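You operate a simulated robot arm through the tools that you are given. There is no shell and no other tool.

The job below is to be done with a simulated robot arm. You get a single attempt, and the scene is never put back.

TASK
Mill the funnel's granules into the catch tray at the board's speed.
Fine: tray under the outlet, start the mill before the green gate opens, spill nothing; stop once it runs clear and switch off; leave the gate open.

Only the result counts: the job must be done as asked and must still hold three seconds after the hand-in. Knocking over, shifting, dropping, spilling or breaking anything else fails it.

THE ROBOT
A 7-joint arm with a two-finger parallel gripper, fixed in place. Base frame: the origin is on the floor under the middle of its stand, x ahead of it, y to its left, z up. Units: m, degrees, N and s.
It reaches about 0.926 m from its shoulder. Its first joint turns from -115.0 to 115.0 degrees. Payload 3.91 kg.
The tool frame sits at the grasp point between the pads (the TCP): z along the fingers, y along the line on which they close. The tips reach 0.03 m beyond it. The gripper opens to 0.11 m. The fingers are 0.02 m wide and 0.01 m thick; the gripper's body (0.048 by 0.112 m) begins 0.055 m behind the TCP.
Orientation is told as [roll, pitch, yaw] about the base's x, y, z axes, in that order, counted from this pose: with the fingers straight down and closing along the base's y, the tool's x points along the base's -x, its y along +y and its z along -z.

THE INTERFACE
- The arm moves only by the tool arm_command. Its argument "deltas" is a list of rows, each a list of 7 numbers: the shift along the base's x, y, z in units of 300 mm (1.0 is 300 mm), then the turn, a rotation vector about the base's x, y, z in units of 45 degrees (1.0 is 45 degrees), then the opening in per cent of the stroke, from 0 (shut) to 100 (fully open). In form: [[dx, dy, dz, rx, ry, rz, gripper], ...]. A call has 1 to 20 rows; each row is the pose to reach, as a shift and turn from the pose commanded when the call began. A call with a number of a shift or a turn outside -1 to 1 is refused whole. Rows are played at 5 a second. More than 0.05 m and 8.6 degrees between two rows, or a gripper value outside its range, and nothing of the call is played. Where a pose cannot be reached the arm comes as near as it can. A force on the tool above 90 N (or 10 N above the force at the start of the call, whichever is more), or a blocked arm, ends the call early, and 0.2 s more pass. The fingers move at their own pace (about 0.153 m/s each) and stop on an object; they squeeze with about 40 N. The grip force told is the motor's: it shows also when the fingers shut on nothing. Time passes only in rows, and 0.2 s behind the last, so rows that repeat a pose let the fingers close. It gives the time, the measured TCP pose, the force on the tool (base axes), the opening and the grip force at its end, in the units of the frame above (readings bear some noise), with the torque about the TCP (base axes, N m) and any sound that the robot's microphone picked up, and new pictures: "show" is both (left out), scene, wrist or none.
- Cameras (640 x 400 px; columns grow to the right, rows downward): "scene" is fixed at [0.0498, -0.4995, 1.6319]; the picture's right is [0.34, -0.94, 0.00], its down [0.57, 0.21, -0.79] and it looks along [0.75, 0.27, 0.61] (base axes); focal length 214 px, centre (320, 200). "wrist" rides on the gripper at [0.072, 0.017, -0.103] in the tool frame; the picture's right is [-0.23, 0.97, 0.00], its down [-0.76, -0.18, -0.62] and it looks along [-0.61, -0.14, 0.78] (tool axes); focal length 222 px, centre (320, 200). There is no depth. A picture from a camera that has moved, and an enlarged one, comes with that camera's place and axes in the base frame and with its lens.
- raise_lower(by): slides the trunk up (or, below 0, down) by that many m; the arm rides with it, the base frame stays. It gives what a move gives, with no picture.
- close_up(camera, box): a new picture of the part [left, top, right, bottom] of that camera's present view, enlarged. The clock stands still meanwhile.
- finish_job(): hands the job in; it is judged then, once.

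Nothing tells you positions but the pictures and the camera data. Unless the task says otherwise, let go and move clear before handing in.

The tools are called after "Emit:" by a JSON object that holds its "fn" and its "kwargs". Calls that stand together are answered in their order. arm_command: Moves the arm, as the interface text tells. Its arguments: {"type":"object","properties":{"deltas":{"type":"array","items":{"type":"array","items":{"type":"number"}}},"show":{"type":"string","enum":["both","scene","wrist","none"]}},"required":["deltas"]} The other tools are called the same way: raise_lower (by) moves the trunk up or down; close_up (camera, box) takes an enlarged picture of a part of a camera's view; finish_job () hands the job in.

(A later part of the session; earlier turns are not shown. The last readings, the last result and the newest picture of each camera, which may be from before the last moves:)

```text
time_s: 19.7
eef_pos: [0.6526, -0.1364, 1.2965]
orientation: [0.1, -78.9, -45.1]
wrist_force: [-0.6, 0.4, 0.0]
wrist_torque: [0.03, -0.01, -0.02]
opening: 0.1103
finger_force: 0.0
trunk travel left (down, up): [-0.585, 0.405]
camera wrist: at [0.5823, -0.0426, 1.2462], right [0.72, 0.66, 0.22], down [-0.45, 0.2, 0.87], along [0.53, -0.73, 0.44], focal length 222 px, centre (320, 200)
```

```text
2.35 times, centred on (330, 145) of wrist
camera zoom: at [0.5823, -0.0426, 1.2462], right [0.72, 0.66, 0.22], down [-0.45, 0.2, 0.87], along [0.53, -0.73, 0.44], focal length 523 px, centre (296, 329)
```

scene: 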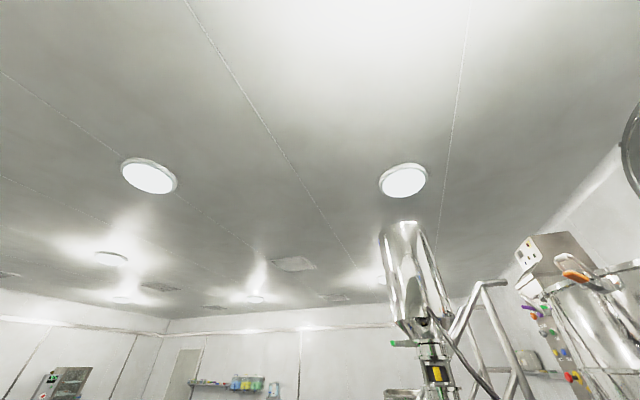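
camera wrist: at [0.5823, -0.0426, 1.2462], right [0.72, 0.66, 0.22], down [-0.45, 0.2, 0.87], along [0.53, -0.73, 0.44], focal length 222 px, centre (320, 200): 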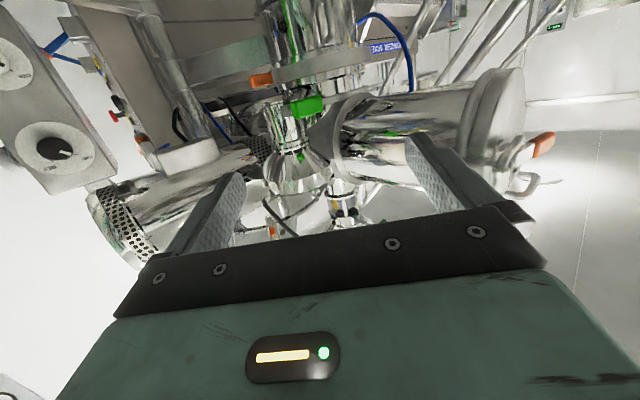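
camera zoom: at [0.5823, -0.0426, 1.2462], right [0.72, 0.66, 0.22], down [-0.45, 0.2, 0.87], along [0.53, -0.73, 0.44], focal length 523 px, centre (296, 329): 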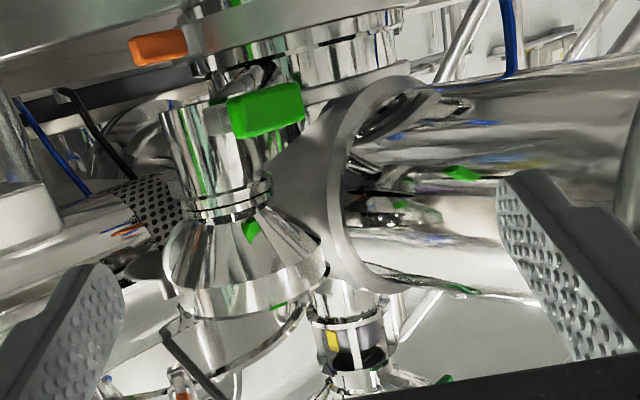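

The gate stub with the green grip sits at (0.835, -0.353, 1.268) on the +y side of the gate tube, whose axis is about (0.826, -0.43). I need a view from above to see how funnel, mill and tray relate, so I'll raise the trunk and look down.

Emit:
{"fn": "raise_lower", "kwargs": {"by": 0.35}}

Emit:
{"fn": "arm_command", "kwargs": {"deltas": [[0, 0, 0.05, 0.12, 0.12, 0, 100], [0, 0, 0.1, 0.24, 0.24, 0, 100], [0, 0, 0.15, 0.36, 0.36, 0, 100], [0, 0, 0.2, 0.48, 0.48, 0, 100], [0, 0, 0.25, 0.6, 0.6, 0, 100], [0, 0, 0.3, 0.72, 0.72, 0, 100]], "show": "both"}}

Emit:
{"fn": "close_up", "kwargs": {"camera": "wrist", "box": [200, 40, 460, 240]}}

```text
time_s: 23.2
eef_pos: [0.6513, -0.1362, 1.648]
orientation: [0.1, -78.8, -45.2]
wrist_force: [-0.5, -0.7, 0.0]
wrist_torque: [0.0, 0.02, 0.03]
opening: 0.1099
finger_force: 0.0
trunk travel left (down, up): [-0.935, 0.055]
```

```text
time_s: 24.6
eef_pos: [0.6521, -0.1359, 1.7382]
orientation: [0.1, -32.8, -45.0]
wrist_force: [-0.2, 0.0, -0.4]
wrist_torque: [0.0, -0.02, 0.02]
opening: 0.1099
finger_force: 0.0
trunk travel left (down, up): [-0.935, 0.055]
camera wrist: at [0.5813, -0.042, 1.7852], right [0.82, 0.55, 0.12], down [0.09, -0.34, 0.94], along [0.56, -0.76, -0.33], focal length 222 px, centre (320, 200)
```

scene: 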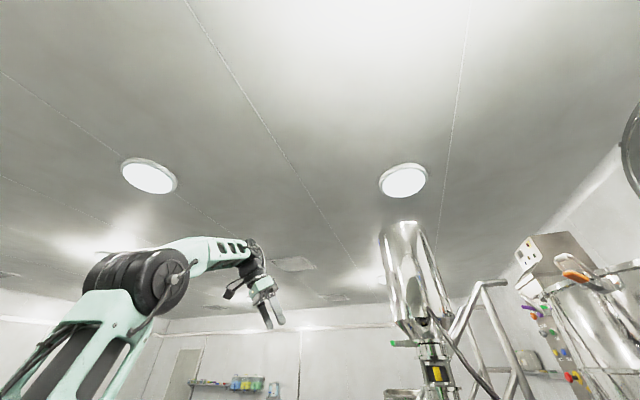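
wrist: 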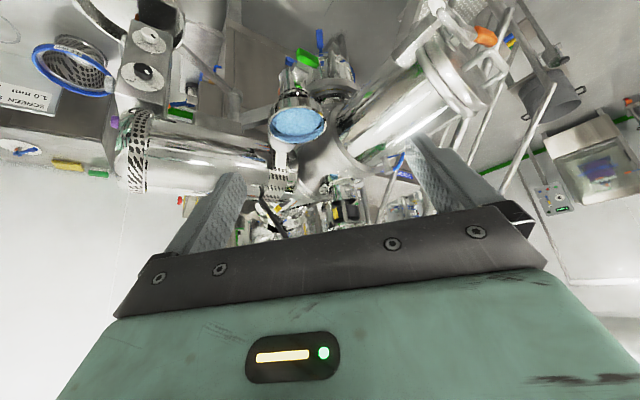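

```text
2.00 times, centred on (330, 140) of wrist
camera zoom: at [0.5813, -0.042, 1.7852], right [0.82, 0.55, 0.12], down [0.09, -0.34, 0.94], along [0.56, -0.76, -0.33], focal length 444 px, centre (300, 320)
```

zoom: 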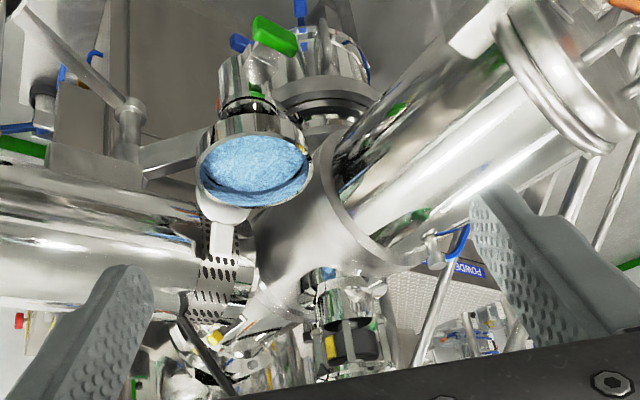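

The funnel rim is confirmed at (0.828, -0.43, 1.42), and the big V-shaped chrome thing is the separate powder mixer. I'll zoom tighter on the mill head under the funnel.

Emit:
{"fn": "close_up", "kwargs": {"camera": "wrist", "box": [265, 20, 375, 130]}}

Emit:
{"fn": "close_up", "kwargs": {"camera": "wrist", "box": [80, 0, 200, 100]}}

Emit:
{"fn": "close_up", "kwargs": {"camera": "wrist", "box": [180, 40, 300, 200]}}

```text
3.64 times, centred on (320, 75) of wrist
camera zoom: at [0.5813, -0.042, 1.7852], right [0.82, 0.55, 0.12], down [0.09, -0.34, 0.94], along [0.56, -0.76, -0.33], focal length 808 px, centre (320, 654)
```

zoom: 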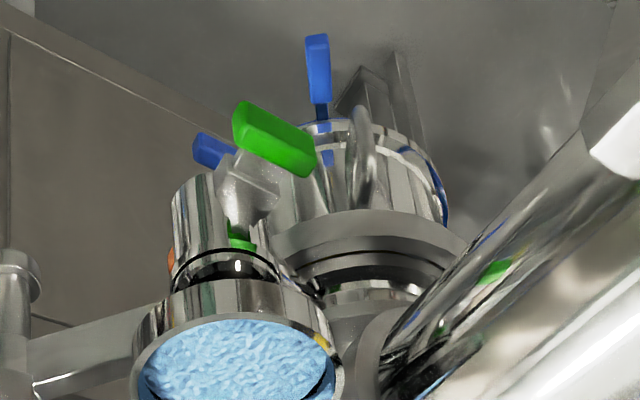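

```text
4.00 times, centred on (140, 50) of wrist
camera zoom: at [0.5813, -0.042, 1.7852], right [0.82, 0.55, 0.12], down [0.09, -0.34, 0.94], along [0.56, -0.76, -0.33], focal length 888 px, centre (1040, 800)
```

zoom: 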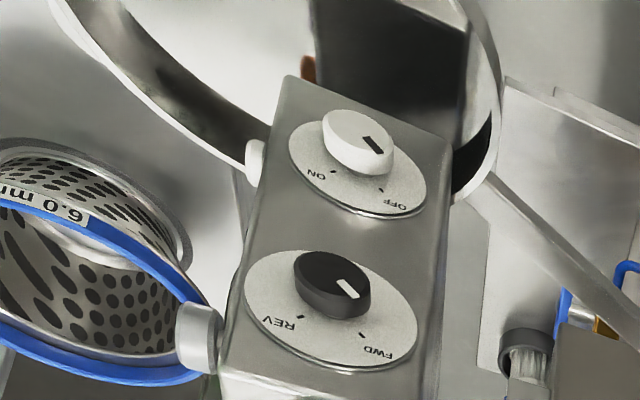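

```text
2.50 times, centred on (240, 120) of wrist
camera zoom: at [0.5813, -0.042, 1.7852], right [0.82, 0.55, 0.12], down [0.09, -0.34, 0.94], along [0.56, -0.76, -0.33], focal length 555 px, centre (520, 400)
```

zoom: 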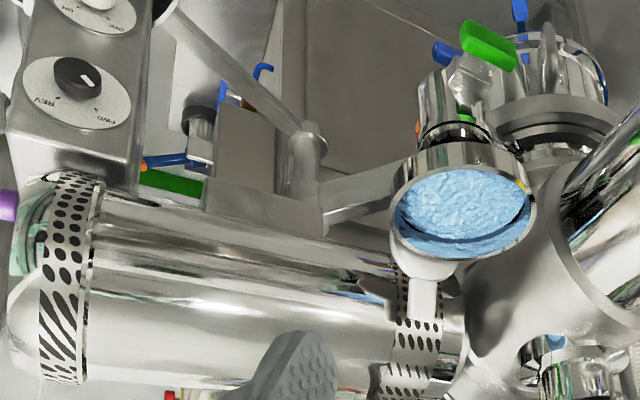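

The knobs on the console side read white = OFF and black = FWD, and the mill axis works out to about (1.0, -0.505). Reach is a concern, so I'll turn the fingers forward and measure how far the arm extends in the free space ahead.

Emit:
{"fn": "arm_command", "kwargs": {"deltas": [[0, 0.05, 0, 0, 0, 0.18, 100], [0, 0.1, 0, 0, 0, 0.36, 100], [0, 0.15, 0, 0, 0, 0.54, 100], [0, 0.2, 0, 0, 0, 0.72, 100], [0, 0.25, 0, 0, 0, 0.9, 100], [0, 0.3, 0, 0, 0, 1.0, 100]], "show": "wrist"}}

Emit:
{"fn": "arm_command", "kwargs": {"deltas": [[0, 0, 0, 0, -0.18, 0, 100], [0, 0, 0, 0, -0.36, 0, 100], [0, 0, 0, 0, -0.54, 0, 100], [0, 0, 0, 0, -0.72, 0, 100], [0, 0, 0, 0, -0.9, 0, 100], [0, 0, 0, 0, -1.0, 0, 100]], "show": "both"}}

```text
time_s: 26.0
eef_pos: [0.6512, -0.0465, 1.7374]
orientation: [0.1, -33.0, 0.0]
wrist_force: [0.0, -0.5, -0.8]
wrist_torque: [0.03, -0.01, 0.02]
opening: 0.1102
finger_force: 0.1
trunk travel left (down, up): [-0.935, 0.055]
camera wrist: at [0.5342, -0.0295, 1.7844], right [0.19, 0.97, 0.12], down [0.3, -0.18, 0.94], along [0.94, -0.14, -0.33], focal length 222 px, centre (320, 200)
```

wrist: 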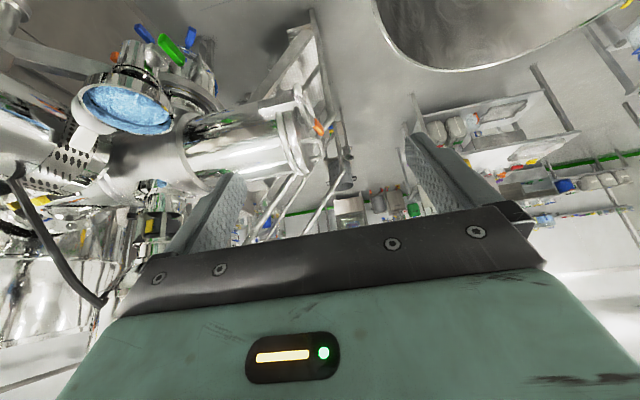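

```text
time_s: 27.4
eef_pos: [0.6753, -0.0446, 1.734]
orientation: [0.0, -75.8, -0.2]
wrist_force: [-0.5, -1.0, 0.1]
wrist_torque: [0.01, 0.01, 0.0]
opening: 0.11
finger_force: 0.1
out of reach, approached as far as the arm can: row 5, 6
trunk travel left (down, up): [-0.935, 0.055]
camera wrist: at [0.5568, -0.0281, 1.6892], right [0.05, 0.97, 0.22], down [-0.42, -0.18, 0.89], along [0.91, -0.14, 0.4], focal length 222 px, centre (320, 200)
```

scene: 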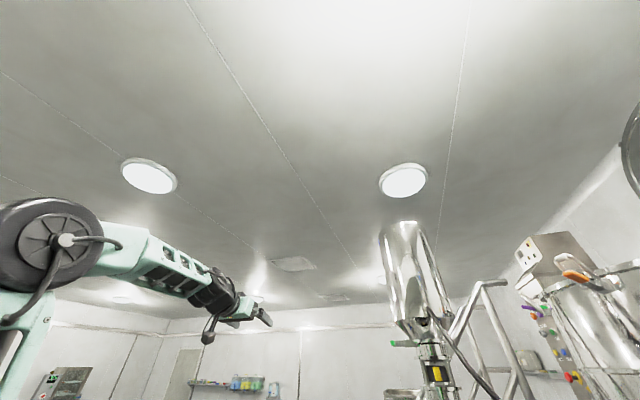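
wrist: 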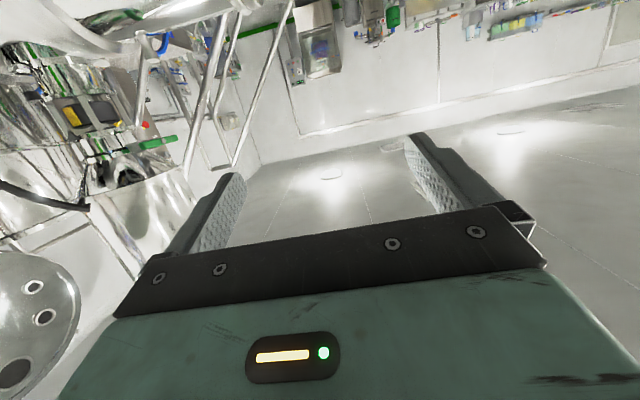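

Now I'll extend straight ahead in this clear space to find the limit.

Emit:
{"fn": "arm_command", "kwargs": {"deltas": [[0.16, 0, 0, 0, 0, 0, 100], [0.32, 0, 0, 0, 0, 0, 100], [0.48, 0, 0, 0, 0, 0, 100], [0.64, 0, 0, 0, 0, 0, 100], [0.8, 0, 0, 0, 0, 0, 100], [0.96, 0, 0, 0, 0, 0, 100]], "show": "scene"}}

```text
time_s: 28.8
eef_pos: [0.9644, -0.0458, 1.7326]
orientation: [-0.1, -78.0, 0.2]
wrist_force: [-0.6, 0.2, 0.0]
wrist_torque: [-0.02, -0.01, -0.01]
opening: 0.11
finger_force: 0.0
trunk travel left (down, up): [-0.935, 0.055]
```

scene: 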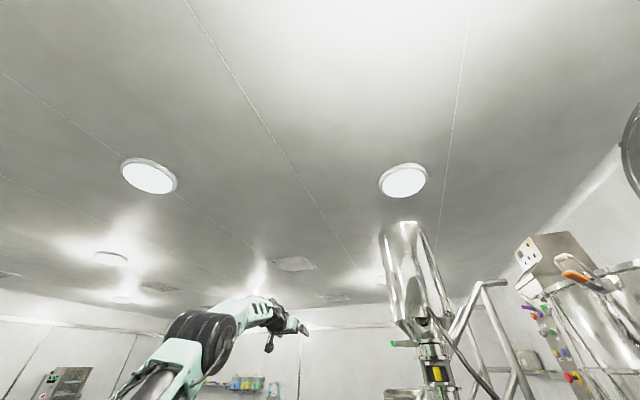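

It reached x=0.964 with the elbow still bent, so there is more reach than I feared. I'll extend further.

Emit:
{"fn": "arm_command", "kwargs": {"deltas": [[0.16, 0, 0, 0, 0, 0, 100], [0.32, 0, 0, 0, 0, 0, 100], [0.48, 0, 0, 0, 0, 0, 100], [0.64, 0, 0, 0, 0, 0, 100], [0.8, 0, 0, 0, 0, 0, 100]], "show": "both"}}

```text
time_s: 30.0
eef_pos: [1.0445, -0.0669, 1.6736]
orientation: [0.1, -77.9, 0.0]
wrist_force: [-1.9, 0.0, 1.0]
wrist_torque: [0.0, 0.02, -0.02]
opening: 0.1099
finger_force: 0.0
out of reach, approached as far as the arm can: row 2, 3, 4, 5
trunk travel left (down, up): [-0.935, 0.055]
camera wrist: at [0.9296, -0.0492, 1.6232], right [0.05, 0.97, 0.22], down [-0.45, -0.18, 0.87], along [0.89, -0.14, 0.43], focal length 222 px, centre (320, 200)
```

scene: 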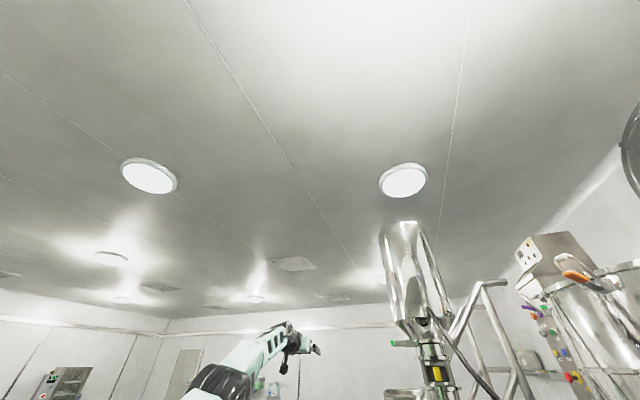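
wrist: 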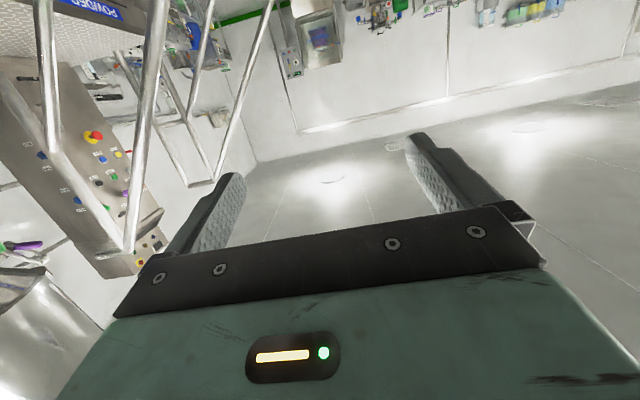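

The arm stops at (1.045, -0.067, 1.674). Working back from that, the shoulder is near (0.18, -0.18, 1.35 at this trunk height), so the mill, gate and tray should all be in reach. I'll come back, staying high, toward the console.

Emit:
{"fn": "arm_command", "kwargs": {"deltas": [[-0.16, 0, 0, 0, 0, 0, 100], [-0.32, 0, 0, 0, 0, 0, 100], [-0.48, 0, 0, 0, 0, 0, 100], [-0.64, 0, 0, 0, 0, 0, 100], [-0.8, 0, 0, 0, 0, 0, 100], [-0.96, 0, 0, 0, 0, 0, 100]], "show": "none"}}

```text
time_s: 31.6
eef_pos: [0.7969, -0.1704, 1.6788]
orientation: [1.2, -78.0, -11.3]
wrist_force: [0.3, -2.2, 0.0]
wrist_torque: [0.04, 0.0, 0.15]
opening: 0.1102
finger_force: 0.1
out of reach, approached as far as the arm can: row 6
trunk travel left (down, up): [-0.935, 0.055]
stopped in row 6: the arm was blocked; the commanded pose is now the measured one
```

The arm was blocked on the way back, so I'll look before moving further.

Emit:
{"fn": "arm_command", "kwargs": {"deltas": [[0, 0, 0, 0, 0, 0, 100]], "show": "both"}}

```text
time_s: 32.0
eef_pos: [0.7953, -0.168, 1.6794]
orientation: [0.7, -77.9, -10.6]
wrist_force: [0.3, -0.5, -0.4]
wrist_torque: [-0.01, 0.0, -0.04]
opening: 0.1104
finger_force: 0.0
trunk travel left (down, up): [-0.935, 0.055]
camera wrist: at [0.6854, -0.1322, 1.6292], right [0.22, 0.95, 0.22], down [-0.47, -0.1, 0.87], along [0.85, -0.29, 0.43], focal length 222 px, centre (320, 200)
```

scene: 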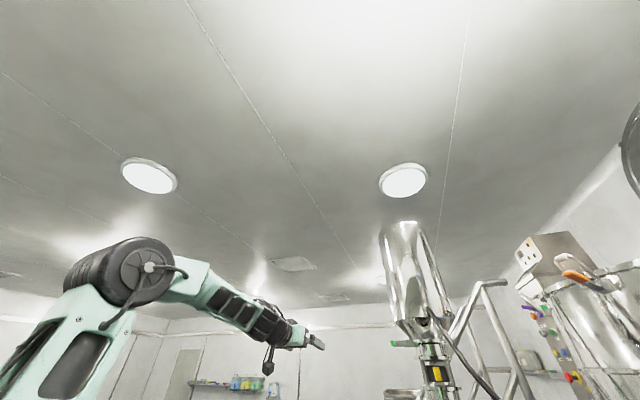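
wrist: 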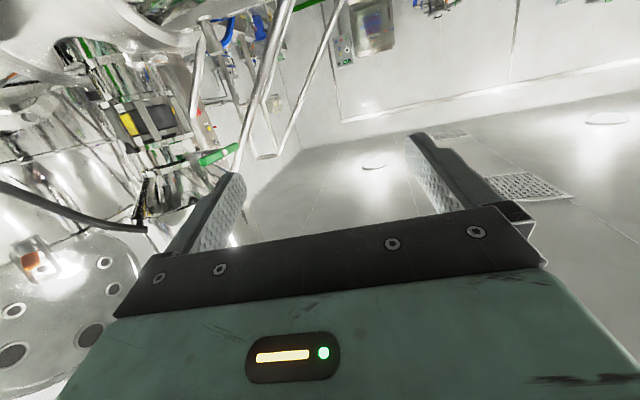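

Nothing is touching and the forces are near zero, so that was a kinematic hiccup. I'll continue in slower steps toward the console.

Emit:
{"fn": "arm_command", "kwargs": {"deltas": [[-0.1, -0.05, 0.02, 0, 0.1, 0.1, 100], [-0.2, -0.1, 0.04, 0, 0.2, 0.2, 100], [-0.3, -0.15, 0.06, 0, 0.3, 0.23, 100], [-0.4, -0.2, 0.08, 0, 0.4, 0.23, 100], [-0.5, -0.25, 0.08, 0, 0.5, 0.23, 100], [-0.6, -0.35, 0.08, 0, 0.6, 0.23, 100], [-0.7, -0.45, 0.08, 0, 0.7, 0.23, 100], [-0.8, -0.55, 0.08, 0, 0.8, 0.23, 100], [-0.9, -0.65, 0.08, 0, 0.8, 0.23, 100], [-1.0, -0.75, 0.08, 0, 0.8, 0.23, 100]], "show": "both"}}

```text
time_s: 34.2
eef_pos: [0.4963, -0.3925, 1.7031]
orientation: [-3.5, -42.0, 4.0]
wrist_force: [0.7, 0.1, 0.1]
wrist_torque: [0.0, -0.01, -0.02]
opening: 0.1101
finger_force: 0.0
out of reach, approached as far as the arm can: row 1
trunk travel left (down, up): [-0.935, 0.055]
camera wrist: at [0.3727, -0.3791, 1.7303], right [0.14, 0.98, 0.11], down [0.15, -0.13, 0.98], along [0.98, -0.12, -0.17], focal length 222 px, centre (320, 200)
```

scene: 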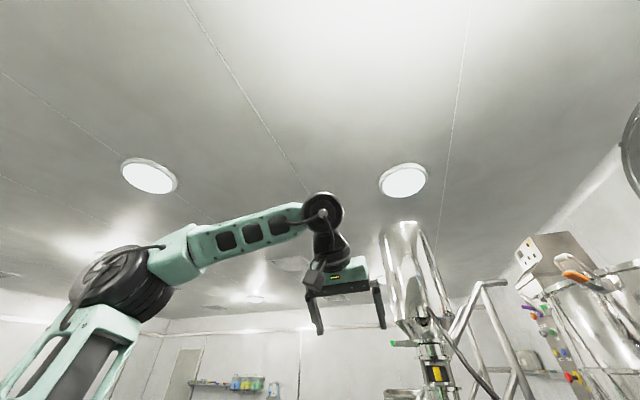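
wrist: 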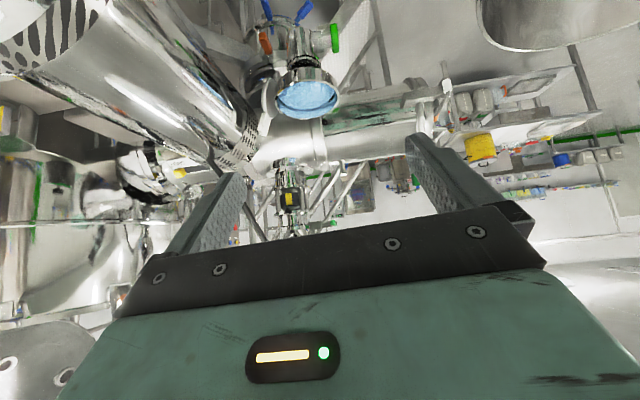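

This is a useful front view of the mill, so I'll zoom in.

Emit:
{"fn": "close_up", "kwargs": {"camera": "wrist", "box": [220, 0, 380, 130]}}

Emit:
{"fn": "close_up", "kwargs": {"camera": "wrist", "box": [0, 0, 280, 200]}}

```text
3.08 times, centred on (300, 65) of wrist
camera zoom: at [0.3727, -0.3791, 1.7303], right [0.14, 0.98, 0.11], down [0.15, -0.13, 0.98], along [0.98, -0.12, -0.17], focal length 684 px, centre (382, 615)
```

zoom: 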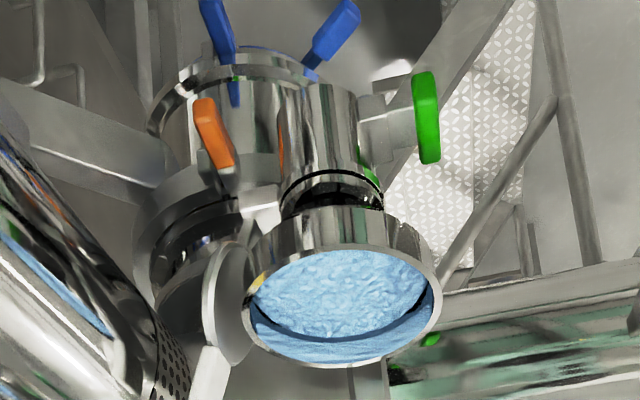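

```text
2.00 times, centred on (140, 100) of wrist
camera zoom: at [0.3727, -0.3791, 1.7303], right [0.14, 0.98, 0.11], down [0.15, -0.13, 0.98], along [0.98, -0.12, -0.17], focal length 444 px, centre (680, 400)
```

zoom: 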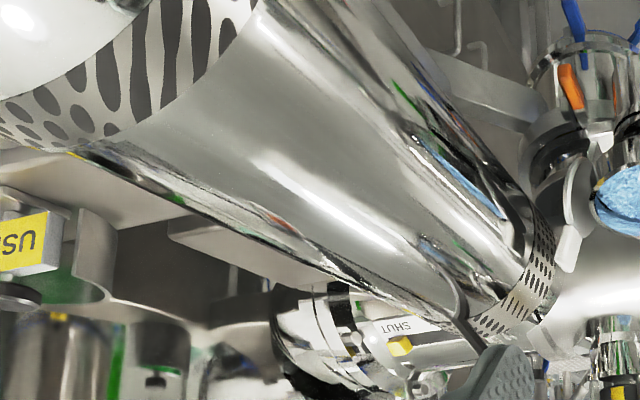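

With the tangent lines from several views combined, the mill body axis is at about (1.05, -0.54), radius ≈0.11, in line with the tray's swing circle. Next I'll move in front of the console for a straight look at the dials.

Emit:
{"fn": "arm_command", "kwargs": {"deltas": [[-0.12, -0.05, 0, 0, 0, 0, 100], [-0.24, -0.1, 0, 0, 0, 0, 100], [-0.36, -0.15, 0, 0, 0, 0, 100], [-0.48, -0.2, -0.05, 0, 0, 0, 100], [-0.6, -0.3, -0.12, 0, 0, 0, 100], [-0.72, -0.4, -0.2, 0, 0, 0, 100], [-0.78, -0.5, -0.3, 0, 0, 0, 100], [-0.8, -0.6, -0.4, 0, 0, 0, 100], [-0.8, -0.7, -0.5, 0, 0, 0, 100], [-0.8, -0.75, -0.6, 0, 0, 0, 100], [-0.8, -0.8, -0.7, 0, 0, 0, 100]], "show": "both"}}

```text
refused: row 5 steps farther than a row can; nothing moved
```

Emit:
{"fn": "arm_command", "kwargs": {"deltas": [[-0.12, -0.05, 0, 0, 0, 0, 100], [-0.24, -0.1, 0, 0, 0, 0, 100], [-0.36, -0.15, 0, 0, 0, 0, 100], [-0.48, -0.2, -0.05, 0, 0, 0, 100], [-0.58, -0.28, -0.1, 0, 0, 0, 100], [-0.68, -0.36, -0.16, 0, 0, 0, 100], [-0.74, -0.44, -0.24, 0, 0, 0, 100], [-0.78, -0.52, -0.33, 0, 0, 0, 100], [-0.8, -0.6, -0.43, 0, 0, 0, 100], [-0.8, -0.68, -0.53, 0, 0, 0, 100], [-0.8, -0.74, -0.63, 0, 0, 0, 100], [-0.8, -0.8, -0.73, 0, 0, 0, 100]], "show": "both"}}

```text
time_s: 36.8
eef_pos: [0.2638, -0.587, 1.4958]
orientation: [-3.6, -42.0, 3.9]
wrist_force: [-1.0, 0.4, 0.2]
wrist_torque: [0.02, 0.04, 0.0]
opening: 0.1102
finger_force: 0.1
out of reach, approached as far as the arm can: row 10, 11, 12
trunk travel left (down, up): [-0.935, 0.055]
camera wrist: at [0.1421, -0.5719, 1.5219], right [0.14, 0.98, 0.11], down [0.15, -0.13, 0.98], along [0.98, -0.12, -0.17], focal length 222 px, centre (320, 200)
```

scene: 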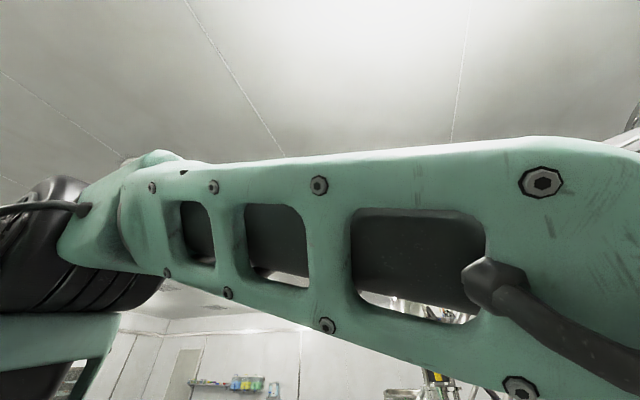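
wrist: 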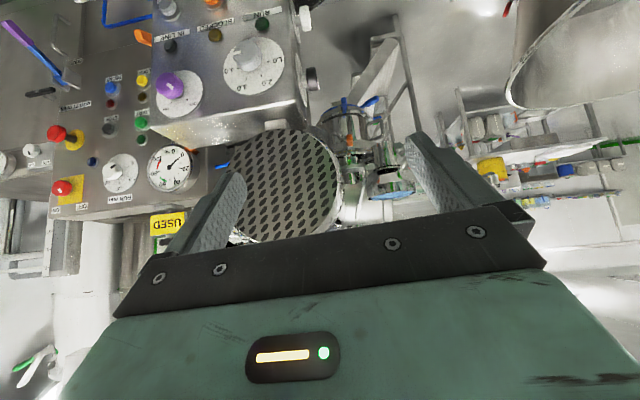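

The console front is coming into view; I'll lower the trunk by 0.18 m to look at it straight on.

Emit:
{"fn": "raise_lower", "kwargs": {"by": -0.18}}

Emit:
{"fn": "close_up", "kwargs": {"camera": "wrist", "box": [80, 0, 340, 180]}}

Emit:
{"fn": "close_up", "kwargs": {"camera": "wrist", "box": [120, 60, 320, 260]}}

```text
time_s: 38.8
eef_pos: [0.2659, -0.5866, 1.3165]
orientation: [-3.6, -41.9, 3.9]
wrist_force: [0.4, 0.2, -0.1]
wrist_torque: [0.01, 0.01, -0.02]
opening: 0.1102
finger_force: 0.1
trunk travel left (down, up): [-0.755, 0.235]
```

```text
2.22 times, centred on (210, 90) of wrist
camera zoom: at [0.142, -0.5716, 1.3426], right [0.14, 0.98, 0.11], down [0.15, -0.13, 0.98], along [0.98, -0.12, -0.17], focal length 494 px, centre (564, 444)
```

zoom: 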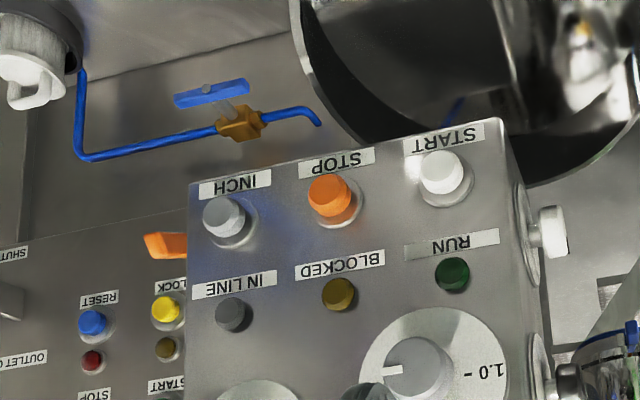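

```text
2.00 times, centred on (220, 160) of wrist
camera zoom: at [0.142, -0.5716, 1.3426], right [0.14, 0.98, 0.11], down [0.15, -0.13, 0.98], along [0.98, -0.12, -0.17], focal length 444 px, centre (520, 280)
```

zoom: 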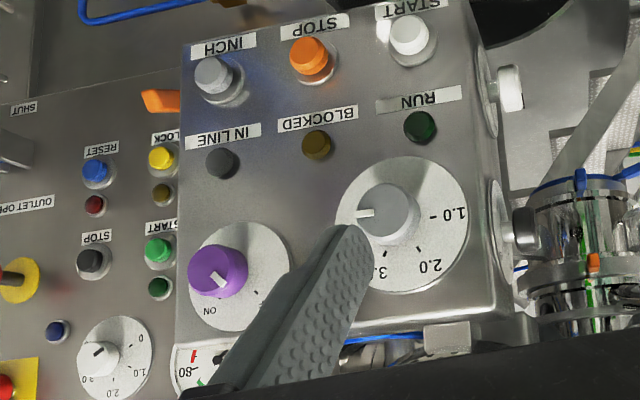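

Console labels read clearly: START (white), STOP (orange), INCH (grey), plus IN LINE / BLOCKED / RUN lamps, and the speed pointer sits at about 4.0. I'll shift sideways to get the fingers out of the way and check the purple switch.

Emit:
{"fn": "arm_command", "kwargs": {"deltas": [[0, -0.1, 0, 0, 0, 0, 100], [0, -0.2, -0.03, 0, 0, 0, 100], [0, -0.3, -0.06, 0, 0, 0, 100], [0, -0.4, -0.09, 0, 0, 0, 100], [0, -0.5, -0.12, 0, 0, 0, 100]], "show": "both"}}

Emit:
{"fn": "close_up", "kwargs": {"camera": "wrist", "box": [200, 20, 440, 200]}}

```text
time_s: 40.0
eef_pos: [0.2857, -0.5912, 1.3158]
orientation: [-3.6, -42.0, 3.8]
wrist_force: [-1.5, -0.8, -0.3]
wrist_torque: [-0.01, 0.0, 0.01]
opening: 0.11
finger_force: 0.0
out of reach, approached as far as the arm can: row 1, 2, 3, 4, 5
trunk travel left (down, up): [-0.755, 0.235]
camera wrist: at [0.1617, -0.5752, 1.3423], right [0.14, 0.98, 0.11], down [0.15, -0.13, 0.98], along [0.98, -0.12, -0.17], focal length 222 px, centre (320, 200)
```

scene: 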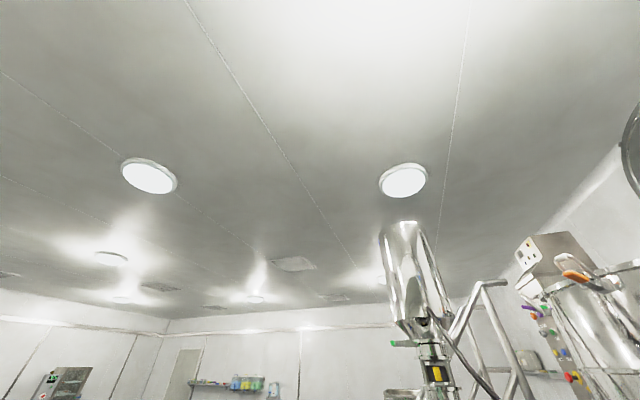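
wrist: 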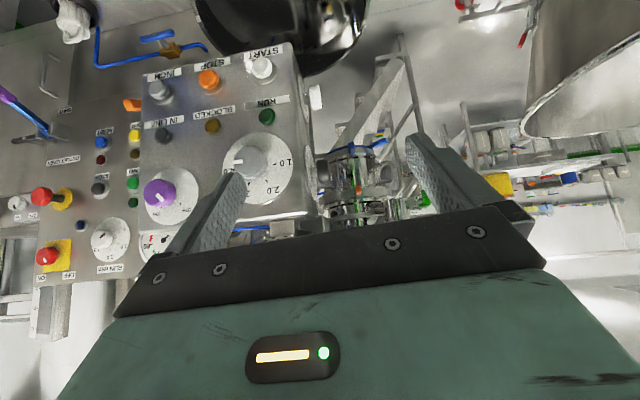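

```text
2.22 times, centred on (320, 110) of wrist
camera zoom: at [0.1617, -0.5752, 1.3423], right [0.14, 0.98, 0.11], down [0.15, -0.13, 0.98], along [0.98, -0.12, -0.17], focal length 494 px, centre (320, 400)
```

zoom: 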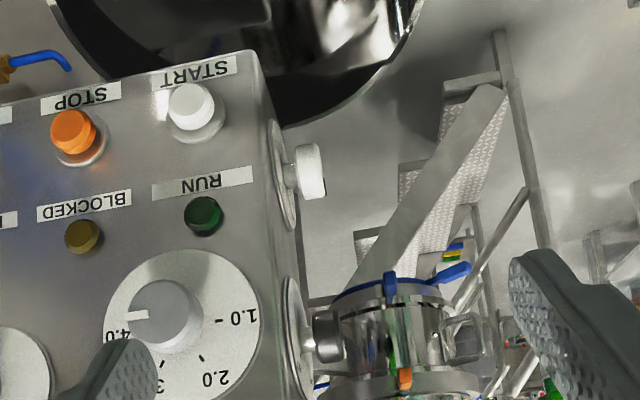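

The arm is limited in this posture, so I'll yaw the hand toward the console, which suits a shoulder at (0.18, -0.18) better, while shifting toward -y.

Emit:
{"fn": "arm_command", "kwargs": {"deltas": [[0, -0.05, 0, 0, 0, -0.13, 100], [0, -0.1, 0, 0, 0, -0.26, 100], [0, -0.15, 0, 0, 0, -0.39, 100], [0, -0.2, 0, 0, 0, -0.52, 100], [0, -0.25, 0, 0, 0, -0.6, 100]], "show": "wrist"}}

Emit:
{"fn": "close_up", "kwargs": {"camera": "wrist", "box": [100, 0, 420, 200]}}

```text
time_s: 41.2
eef_pos: [0.2818, -0.6561, 1.3206]
orientation: [-3.8, -42.0, -23.1]
wrist_force: [0.5, 0.1, 0.2]
wrist_torque: [0.01, -0.02, 0.0]
opening: 0.1101
finger_force: 0.0
out of reach, approached as far as the arm can: row 5
trunk travel left (down, up): [-0.755, 0.235]
camera wrist: at [0.1786, -0.586, 1.3472], right [0.58, 0.81, 0.1], down [0.08, -0.18, 0.98], along [0.81, -0.56, -0.17], focal length 222 px, centre (320, 200)
```

wrist: 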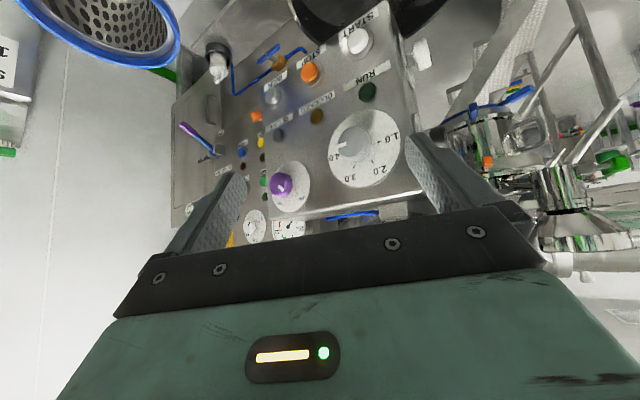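

```text
2.00 times, centred on (260, 100) of wrist
camera zoom: at [0.1786, -0.586, 1.3472], right [0.58, 0.81, 0.1], down [0.08, -0.18, 0.98], along [0.81, -0.56, -0.17], focal length 444 px, centre (440, 400)
```

zoom: 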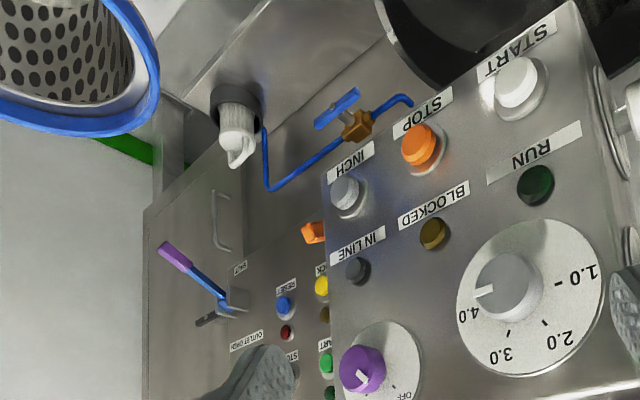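

Excellent view of the whole front face. I'll zoom tighter on the purple switch and the speed dial.

Emit:
{"fn": "close_up", "kwargs": {"camera": "wrist", "box": [255, 150, 325, 220]}}

Emit:
{"fn": "close_up", "kwargs": {"camera": "wrist", "box": [320, 100, 410, 200]}}

Emit:
{"fn": "close_up", "kwargs": {"camera": "wrist", "box": [520, 100, 640, 220]}}

```text
5.71 times, centred on (290, 185) of wrist
camera zoom: at [0.1786, -0.586, 1.3472], right [0.58, 0.81, 0.1], down [0.08, -0.18, 0.98], along [0.81, -0.56, -0.17], focal length 1269 px, centre (491, 286)
```

zoom: 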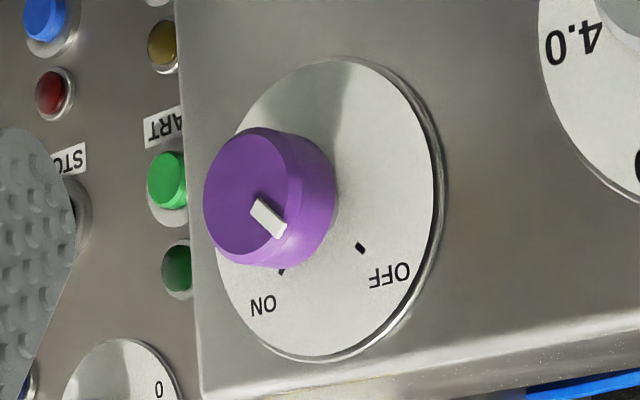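

```text
4.00 times, centred on (365, 150) of wrist
camera zoom: at [0.1786, -0.586, 1.3472], right [0.58, 0.81, 0.1], down [0.08, -0.18, 0.98], along [0.81, -0.56, -0.17], focal length 888 px, centre (140, 400)
```

zoom: 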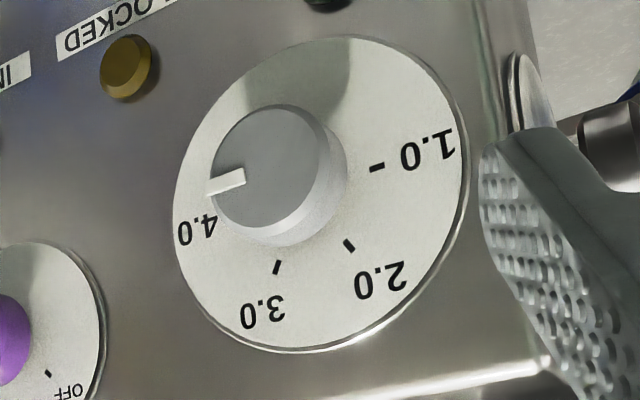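

```text
3.33 times, centred on (580, 160) of wrist
camera zoom: at [0.1786, -0.586, 1.3472], right [0.58, 0.81, 0.1], down [0.08, -0.18, 0.98], along [0.81, -0.56, -0.17], focal length 740 px, centre (-547, 333)
```

zoom: 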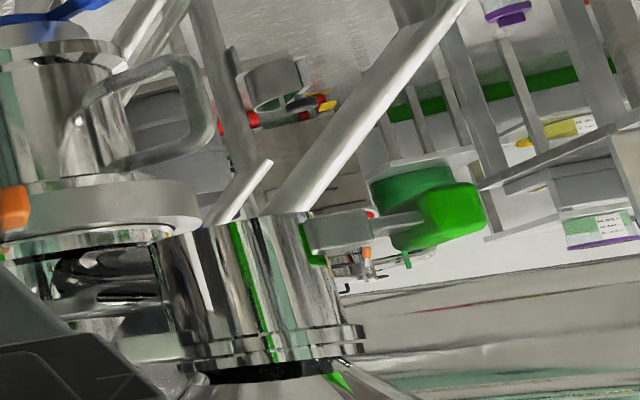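

The purple switch is at OFF and the speed pointer is at 4.0, so the speed needs to come down to 3.0. Before that, I want to see the tray handle below me, so I'll tilt the camera down.

Emit:
{"fn": "arm_command", "kwargs": {"deltas": [[0, 0.02, 0.02, 0.07, 0.17, 0, 100], [0, 0.04, 0.05, 0.14, 0.34, 0, 100], [0, 0.06, 0.08, 0.21, 0.51, 0, 100], [0, 0.08, 0.11, 0.28, 0.68, 0, 100], [0, 0.1, 0.15, 0.35, 0.85, 0, 100]], "show": "both"}}

Emit:
{"fn": "close_up", "kwargs": {"camera": "wrist", "box": [200, 0, 480, 190]}}

```text
time_s: 42.4
eef_pos: [0.2781, -0.609, 1.3638]
orientation: [-4.2, -0.5, -22.9]
wrist_force: [-0.9, -0.3, -0.5]
wrist_torque: [0.0, 0.0, 0.02]
opening: 0.1099
finger_force: 0.0
out of reach, approached as far as the arm can: row 4, 5
trunk travel left (down, up): [-0.755, 0.235]
camera wrist: at [0.2212, -0.5585, 1.4651], right [0.59, 0.81, -0.07], down [0.64, -0.42, 0.64], along [0.49, -0.42, -0.76], focal length 222 px, centre (320, 200)
```

scene: 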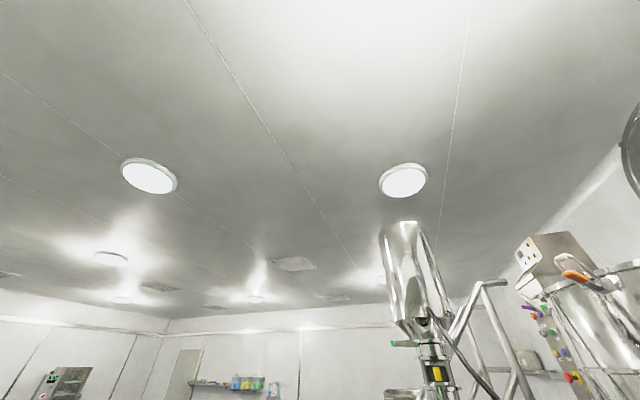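
wrist: 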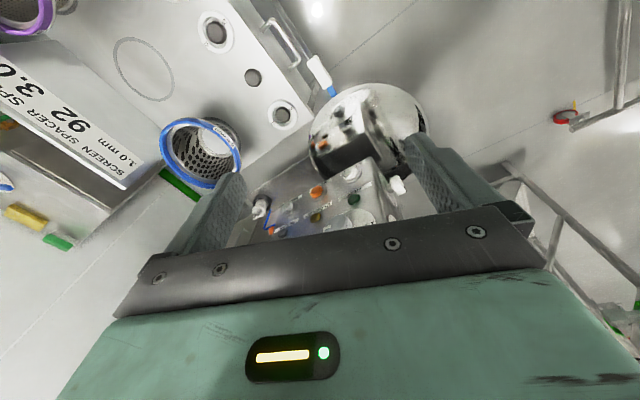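

```text
2.11 times, centred on (340, 95) of wrist
camera zoom: at [0.2212, -0.5585, 1.4651], right [0.59, 0.81, -0.07], down [0.64, -0.42, 0.64], along [0.49, -0.42, -0.76], focal length 468 px, centre (278, 421)
```

zoom: 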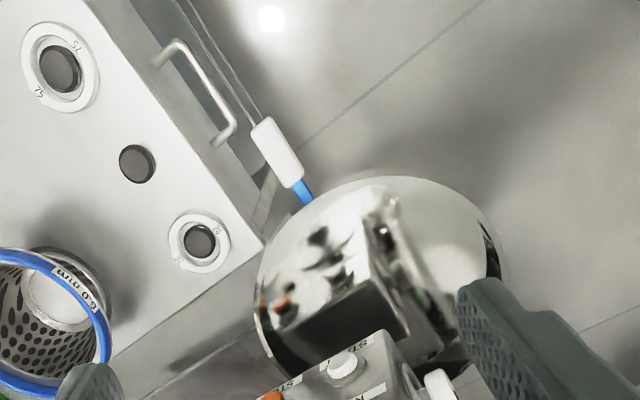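

The tray's white grip runs from x≈0.246 to 0.298 at y≈-0.63, pointing toward -x. I'll straddle it with the open fingers pointing down and guide it along its arc about the post. First I lower the trunk and square up the hand.

Emit:
{"fn": "raise_lower", "kwargs": {"by": -0.17}}

Emit:
{"fn": "arm_command", "kwargs": {"deltas": [[0, 0, 0, 0.03, 0, 0.15, 100], [0, 0, 0, 0.06, 0, 0.3, 100], [0, 0, 0, 0.09, 0, 0.45, 100], [0, 0, 0, 0.09, 0, 0.6, 100], [0, 0, 0, 0.09, 0, 0.64, 100]], "show": "wrist"}}

Emit:
{"fn": "close_up", "kwargs": {"camera": "wrist", "box": [180, 0, 500, 200]}}

```text
time_s: 44.3
eef_pos: [0.279, -0.6086, 1.1938]
orientation: [-4.2, -0.7, -22.9]
wrist_force: [0.6, 0.2, 0.3]
wrist_torque: [0.02, 0.0, 0.0]
opening: 0.11
finger_force: 0.0
trunk travel left (down, up): [-0.585, 0.405]
```

```text
time_s: 45.5
eef_pos: [0.2779, -0.5962, 1.1932]
orientation: [-0.3, -0.2, 6.0]
wrist_force: [0.7, 0.1, -0.2]
wrist_torque: [0.02, -0.01, -0.03]
opening: 0.11
finger_force: 0.0
out of reach, approached as far as the arm can: row 1, 2, 3, 4, 5
trunk travel left (down, up): [-0.585, 0.405]
camera wrist: at [0.204, -0.5869, 1.2954], right [0.12, 0.99, -0.01], down [0.77, -0.09, 0.63], along [0.62, -0.08, -0.78], focal length 222 px, centre (320, 200)
```

wrist: 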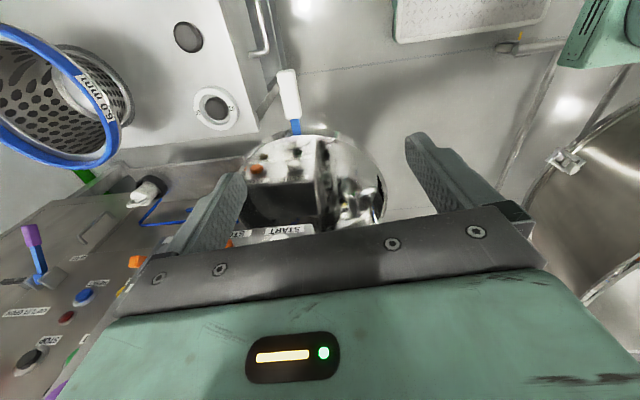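

```text
2.00 times, centred on (340, 100) of wrist
camera zoom: at [0.204, -0.5869, 1.2954], right [0.12, 0.99, -0.01], down [0.77, -0.09, 0.63], along [0.62, -0.08, -0.78], focal length 444 px, centre (280, 400)
```

zoom: 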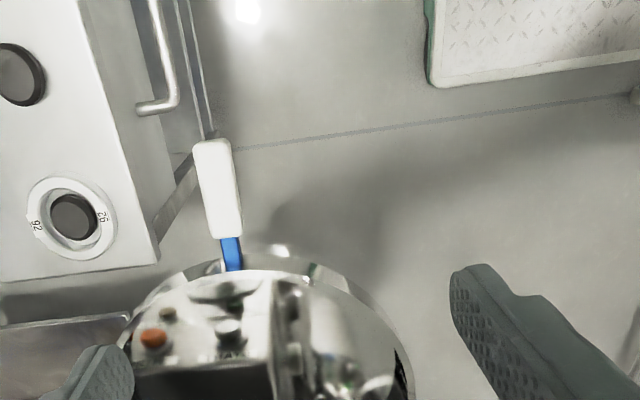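

The grip triangulates to x 0.246–0.300, y≈-0.634, z≈0.99. I'll descend in stages over it, checking reach as I go.

Emit:
{"fn": "arm_command", "kwargs": {"deltas": [[0, -0.03, -0.08, 0, 0, 0, 100], [0, -0.06, -0.16, 0, 0, 0, 100], [0, -0.09, -0.24, 0, 0, 0, 100], [0, -0.12, -0.32, 0, 0, 0, 100]], "show": "wrist"}}

Emit:
{"fn": "close_up", "kwargs": {"camera": "wrist", "box": [180, 20, 500, 220]}}

```text
time_s: 46.5
eef_pos: [0.274, -0.5923, 1.1084]
orientation: [-0.3, -0.1, 5.9]
wrist_force: [0.7, 0.5, -1.1]
wrist_torque: [-0.04, -0.01, -0.02]
opening: 0.1098
finger_force: 0.1
out of reach, approached as far as the arm can: row 1, 2, 3, 4
trunk travel left (down, up): [-0.585, 0.405]
camera wrist: at [0.1995, -0.5835, 1.2111], right [0.13, 0.99, -0.01], down [0.77, -0.1, 0.63], along [0.62, -0.08, -0.78], focal length 222 px, centre (320, 200)
```

wrist: 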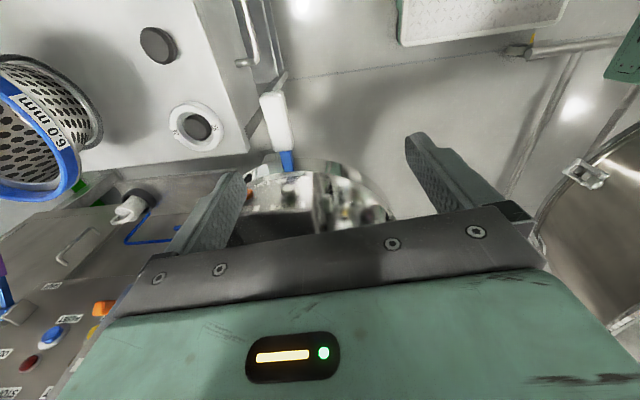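

```text
2.00 times, centred on (340, 120) of wrist
camera zoom: at [0.1995, -0.5835, 1.2111], right [0.13, 0.99, -0.01], down [0.77, -0.1, 0.63], along [0.62, -0.08, -0.78], focal length 444 px, centre (280, 360)
```

zoom: 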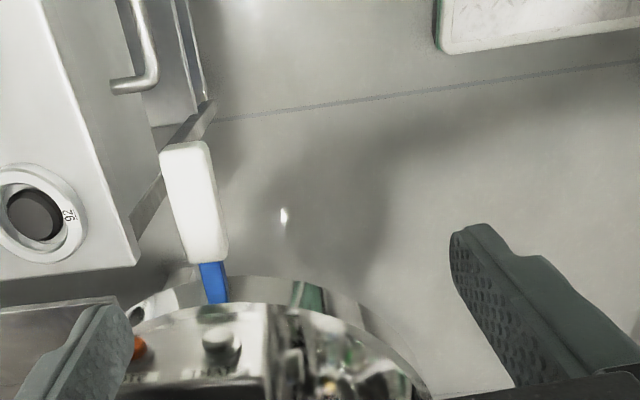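

This yaw limits how far right the hand can go, so I'll use a different approach: close the fingers into a peg, put them inside the pan's leading side, and start the swing from there. First I rise and turn the hand.

Emit:
{"fn": "arm_command", "kwargs": {"deltas": [[0.03, 0.02, 0.1, 0, 0, -0.15, 50], [0.1, 0.04, 0.2, 0, 0, -0.3, 0], [0.2, 0.07, 0.3, 0, 0, -0.45, 0], [0.32, 0.1, 0.35, 0, 0, -0.6, 0], [0.44, 0.14, 0.35, 0, 0, -0.75, 0], [0.56, 0.18, 0.35, 0, 0, -0.9, 0], [0.6, 0.2, 0.35, 0, 0, -1.0, 0]], "show": "wrist"}}

Emit:
{"fn": "arm_command", "kwargs": {"deltas": [[0, 0, 0, 0, 0, -0.15, 0], [0, 0, 0, 0, 0, -0.3, 0], [0, 0, 0, 0, 0, -0.45, 0], [0, 0, 0, 0, 0, -0.6, 0], [0, 0, 0, 0, 0, -0.75, 0]], "show": "wrist"}}

Emit:
{"fn": "close_up", "kwargs": {"camera": "wrist", "box": [160, 60, 480, 260]}}

```text
time_s: 48.1
eef_pos: [0.4526, -0.5336, 1.2133]
orientation: [-0.2, -0.2, -39.3]
wrist_force: [-0.1, 0.4, -0.5]
wrist_torque: [0.02, -0.03, 0.02]
opening: 0.0004
finger_force: 38.1
trunk travel left (down, up): [-0.585, 0.405]
camera wrist: at [0.4084, -0.4737, 1.3168], right [0.79, 0.61, 0.0], down [0.48, -0.62, 0.63], along [0.38, -0.5, -0.78], focal length 222 px, centre (320, 200)
```

wrist: 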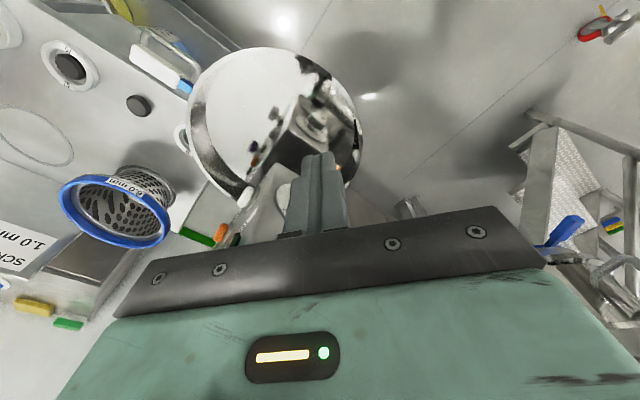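

```text
time_s: 49.3
eef_pos: [0.4542, -0.5333, 1.214]
orientation: [-0.2, -0.1, -72.9]
wrist_force: [0.1, 0.0, 0.0]
wrist_torque: [0.0, 0.03, 0.0]
opening: 0.0
finger_force: 37.3
trunk travel left (down, up): [-0.585, 0.405]
camera wrist: at [0.4495, -0.4589, 1.3176], right [1.0, 0.07, 0.0], down [0.06, -0.78, 0.63], along [0.04, -0.62, -0.78], focal length 222 px, centre (320, 200)
```

wrist: 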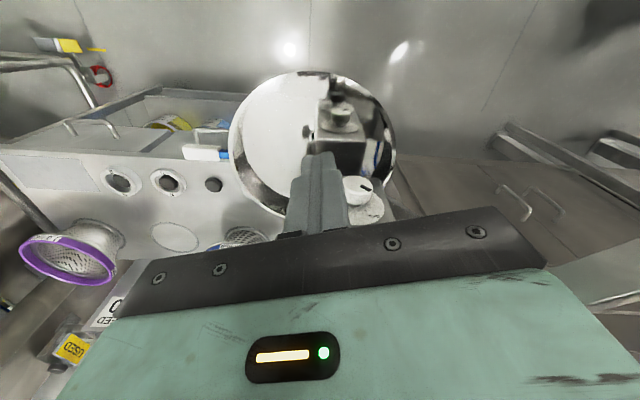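

```text
2.00 times, centred on (320, 160) of wrist
camera zoom: at [0.4495, -0.4589, 1.3176], right [1.0, 0.07, 0.0], down [0.06, -0.78, 0.63], along [0.04, -0.62, -0.78], focal length 444 px, centre (320, 280)
```

zoom: 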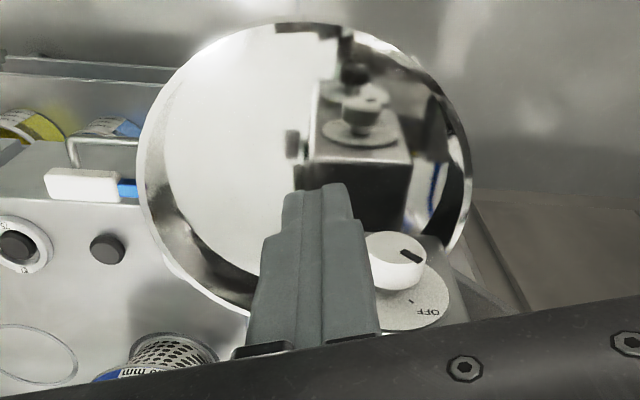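

From directly above, the pan centre works out to about (0.443, -0.627), radius ≈0.12, rim z≈1.0–1.01, and the swing radius of 0.40 m matches the mill axis. I'll lower the closed fingers just inside the +y wall of the pan.

Emit:
{"fn": "arm_command", "kwargs": {"deltas": [[-0.01, -0.04, -0.13, 0, 0, 0, 0], [-0.02, -0.06, -0.26, 0, 0, 0, 0], [-0.02, -0.06, -0.39, 0, 0, 0, 0], [-0.02, -0.06, -0.52, 0, 0, 0, 0]], "show": "wrist"}}

Emit:
{"fn": "close_up", "kwargs": {"camera": "wrist", "box": [160, 60, 480, 260]}}

```text
time_s: 50.3
eef_pos: [0.4389, -0.5313, 1.0666]
orientation: [-0.1, -0.3, -72.9]
wrist_force: [-0.8, -0.4, -0.2]
wrist_torque: [-0.02, -0.02, -0.02]
opening: 0.0
finger_force: 37.8
out of reach, approached as far as the arm can: row 1, 2, 3, 4
trunk travel left (down, up): [-0.585, 0.405]
camera wrist: at [0.4347, -0.4566, 1.1685], right [1.0, 0.07, 0.0], down [0.06, -0.78, 0.63], along [0.04, -0.63, -0.78], focal length 222 px, centre (320, 200)
```

wrist: 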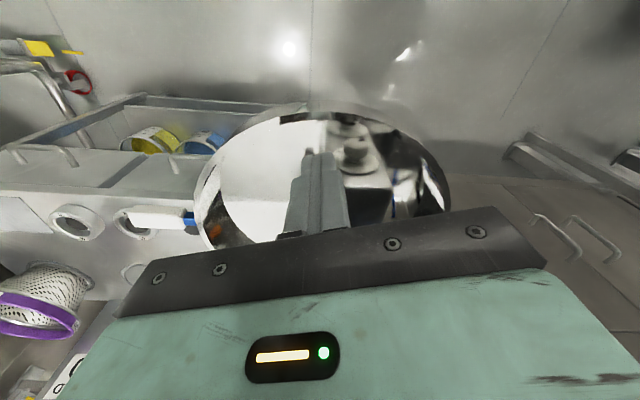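

```text
2.00 times, centred on (320, 160) of wrist
camera zoom: at [0.4347, -0.4566, 1.1685], right [1.0, 0.07, 0.0], down [0.06, -0.78, 0.63], along [0.04, -0.63, -0.78], focal length 444 px, centre (320, 280)
```

zoom: 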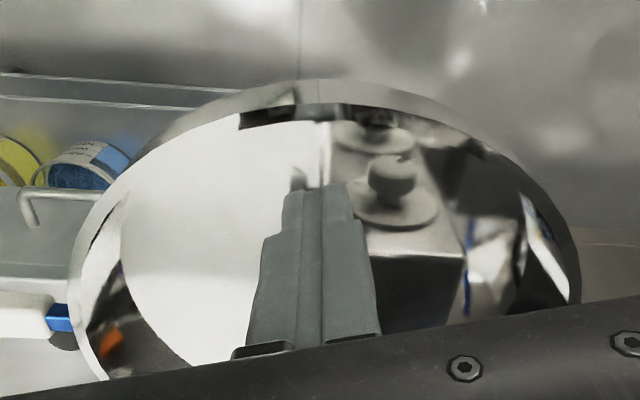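

The posture hits a limit at this height relative to the shoulder. I'll lift the hand, lower the trunk the same amount, and then try descending again.

Emit:
{"fn": "arm_command", "kwargs": {"deltas": [[0, 0, 0.13, 0, 0, 0, 0], [0.01, -0.02, 0.26, 0, 0, 0, 0], [0.02, -0.03, 0.4, 0, 0, 0, 0], [0.03, -0.04, 0.5, 0, 0, 0, 0]], "show": "none"}}

Emit:
{"fn": "raise_lower", "kwargs": {"by": -0.15}}

Emit:
{"fn": "arm_command", "kwargs": {"deltas": [[0, 0, -0.03, 0, 0, 0, 0], [0, 0, -0.06, 0, 0, 0, 0]], "show": "wrist"}}

```text
time_s: 51.3
eef_pos: [0.4452, -0.5393, 1.2143]
orientation: [-0.2, -0.1, -72.8]
wrist_force: [0.1, -0.1, 0.3]
wrist_torque: [0.04, 0.02, 0.03]
opening: 0.0003
finger_force: 37.1
out of reach, approached as far as the arm can: row 4
trunk travel left (down, up): [-0.585, 0.405]
```

```text
time_s: 53.0
eef_pos: [0.4454, -0.5404, 1.0651]
orientation: [-0.2, -0.2, -72.9]
wrist_force: [-0.3, -0.1, 0.7]
wrist_torque: [0.0, 0.0, 0.0]
opening: 0.0001
finger_force: 37.8
trunk travel left (down, up): [-0.435, 0.555]
```

```text
time_s: 53.6
eef_pos: [0.4456, -0.5396, 1.0479]
orientation: [-0.2, -0.3, -72.9]
wrist_force: [0.4, -0.3, -0.8]
wrist_torque: [-0.01, 0.01, -0.02]
opening: 0.0
finger_force: 37.4
trunk travel left (down, up): [-0.435, 0.555]
camera wrist: at [0.4411, -0.4658, 1.1496], right [1.0, 0.07, 0.0], down [0.06, -0.78, 0.63], along [0.04, -0.63, -0.78], focal length 222 px, centre (320, 200)
```

wrist: 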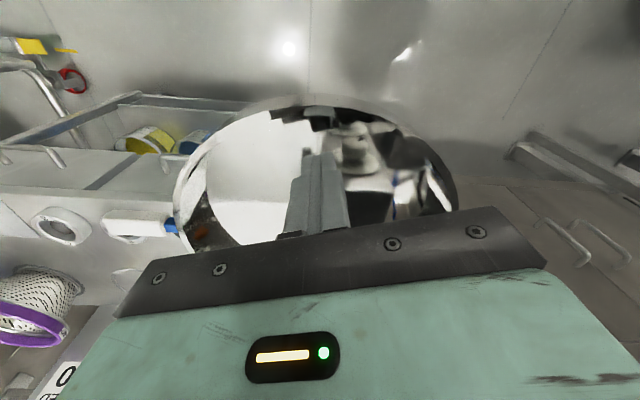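

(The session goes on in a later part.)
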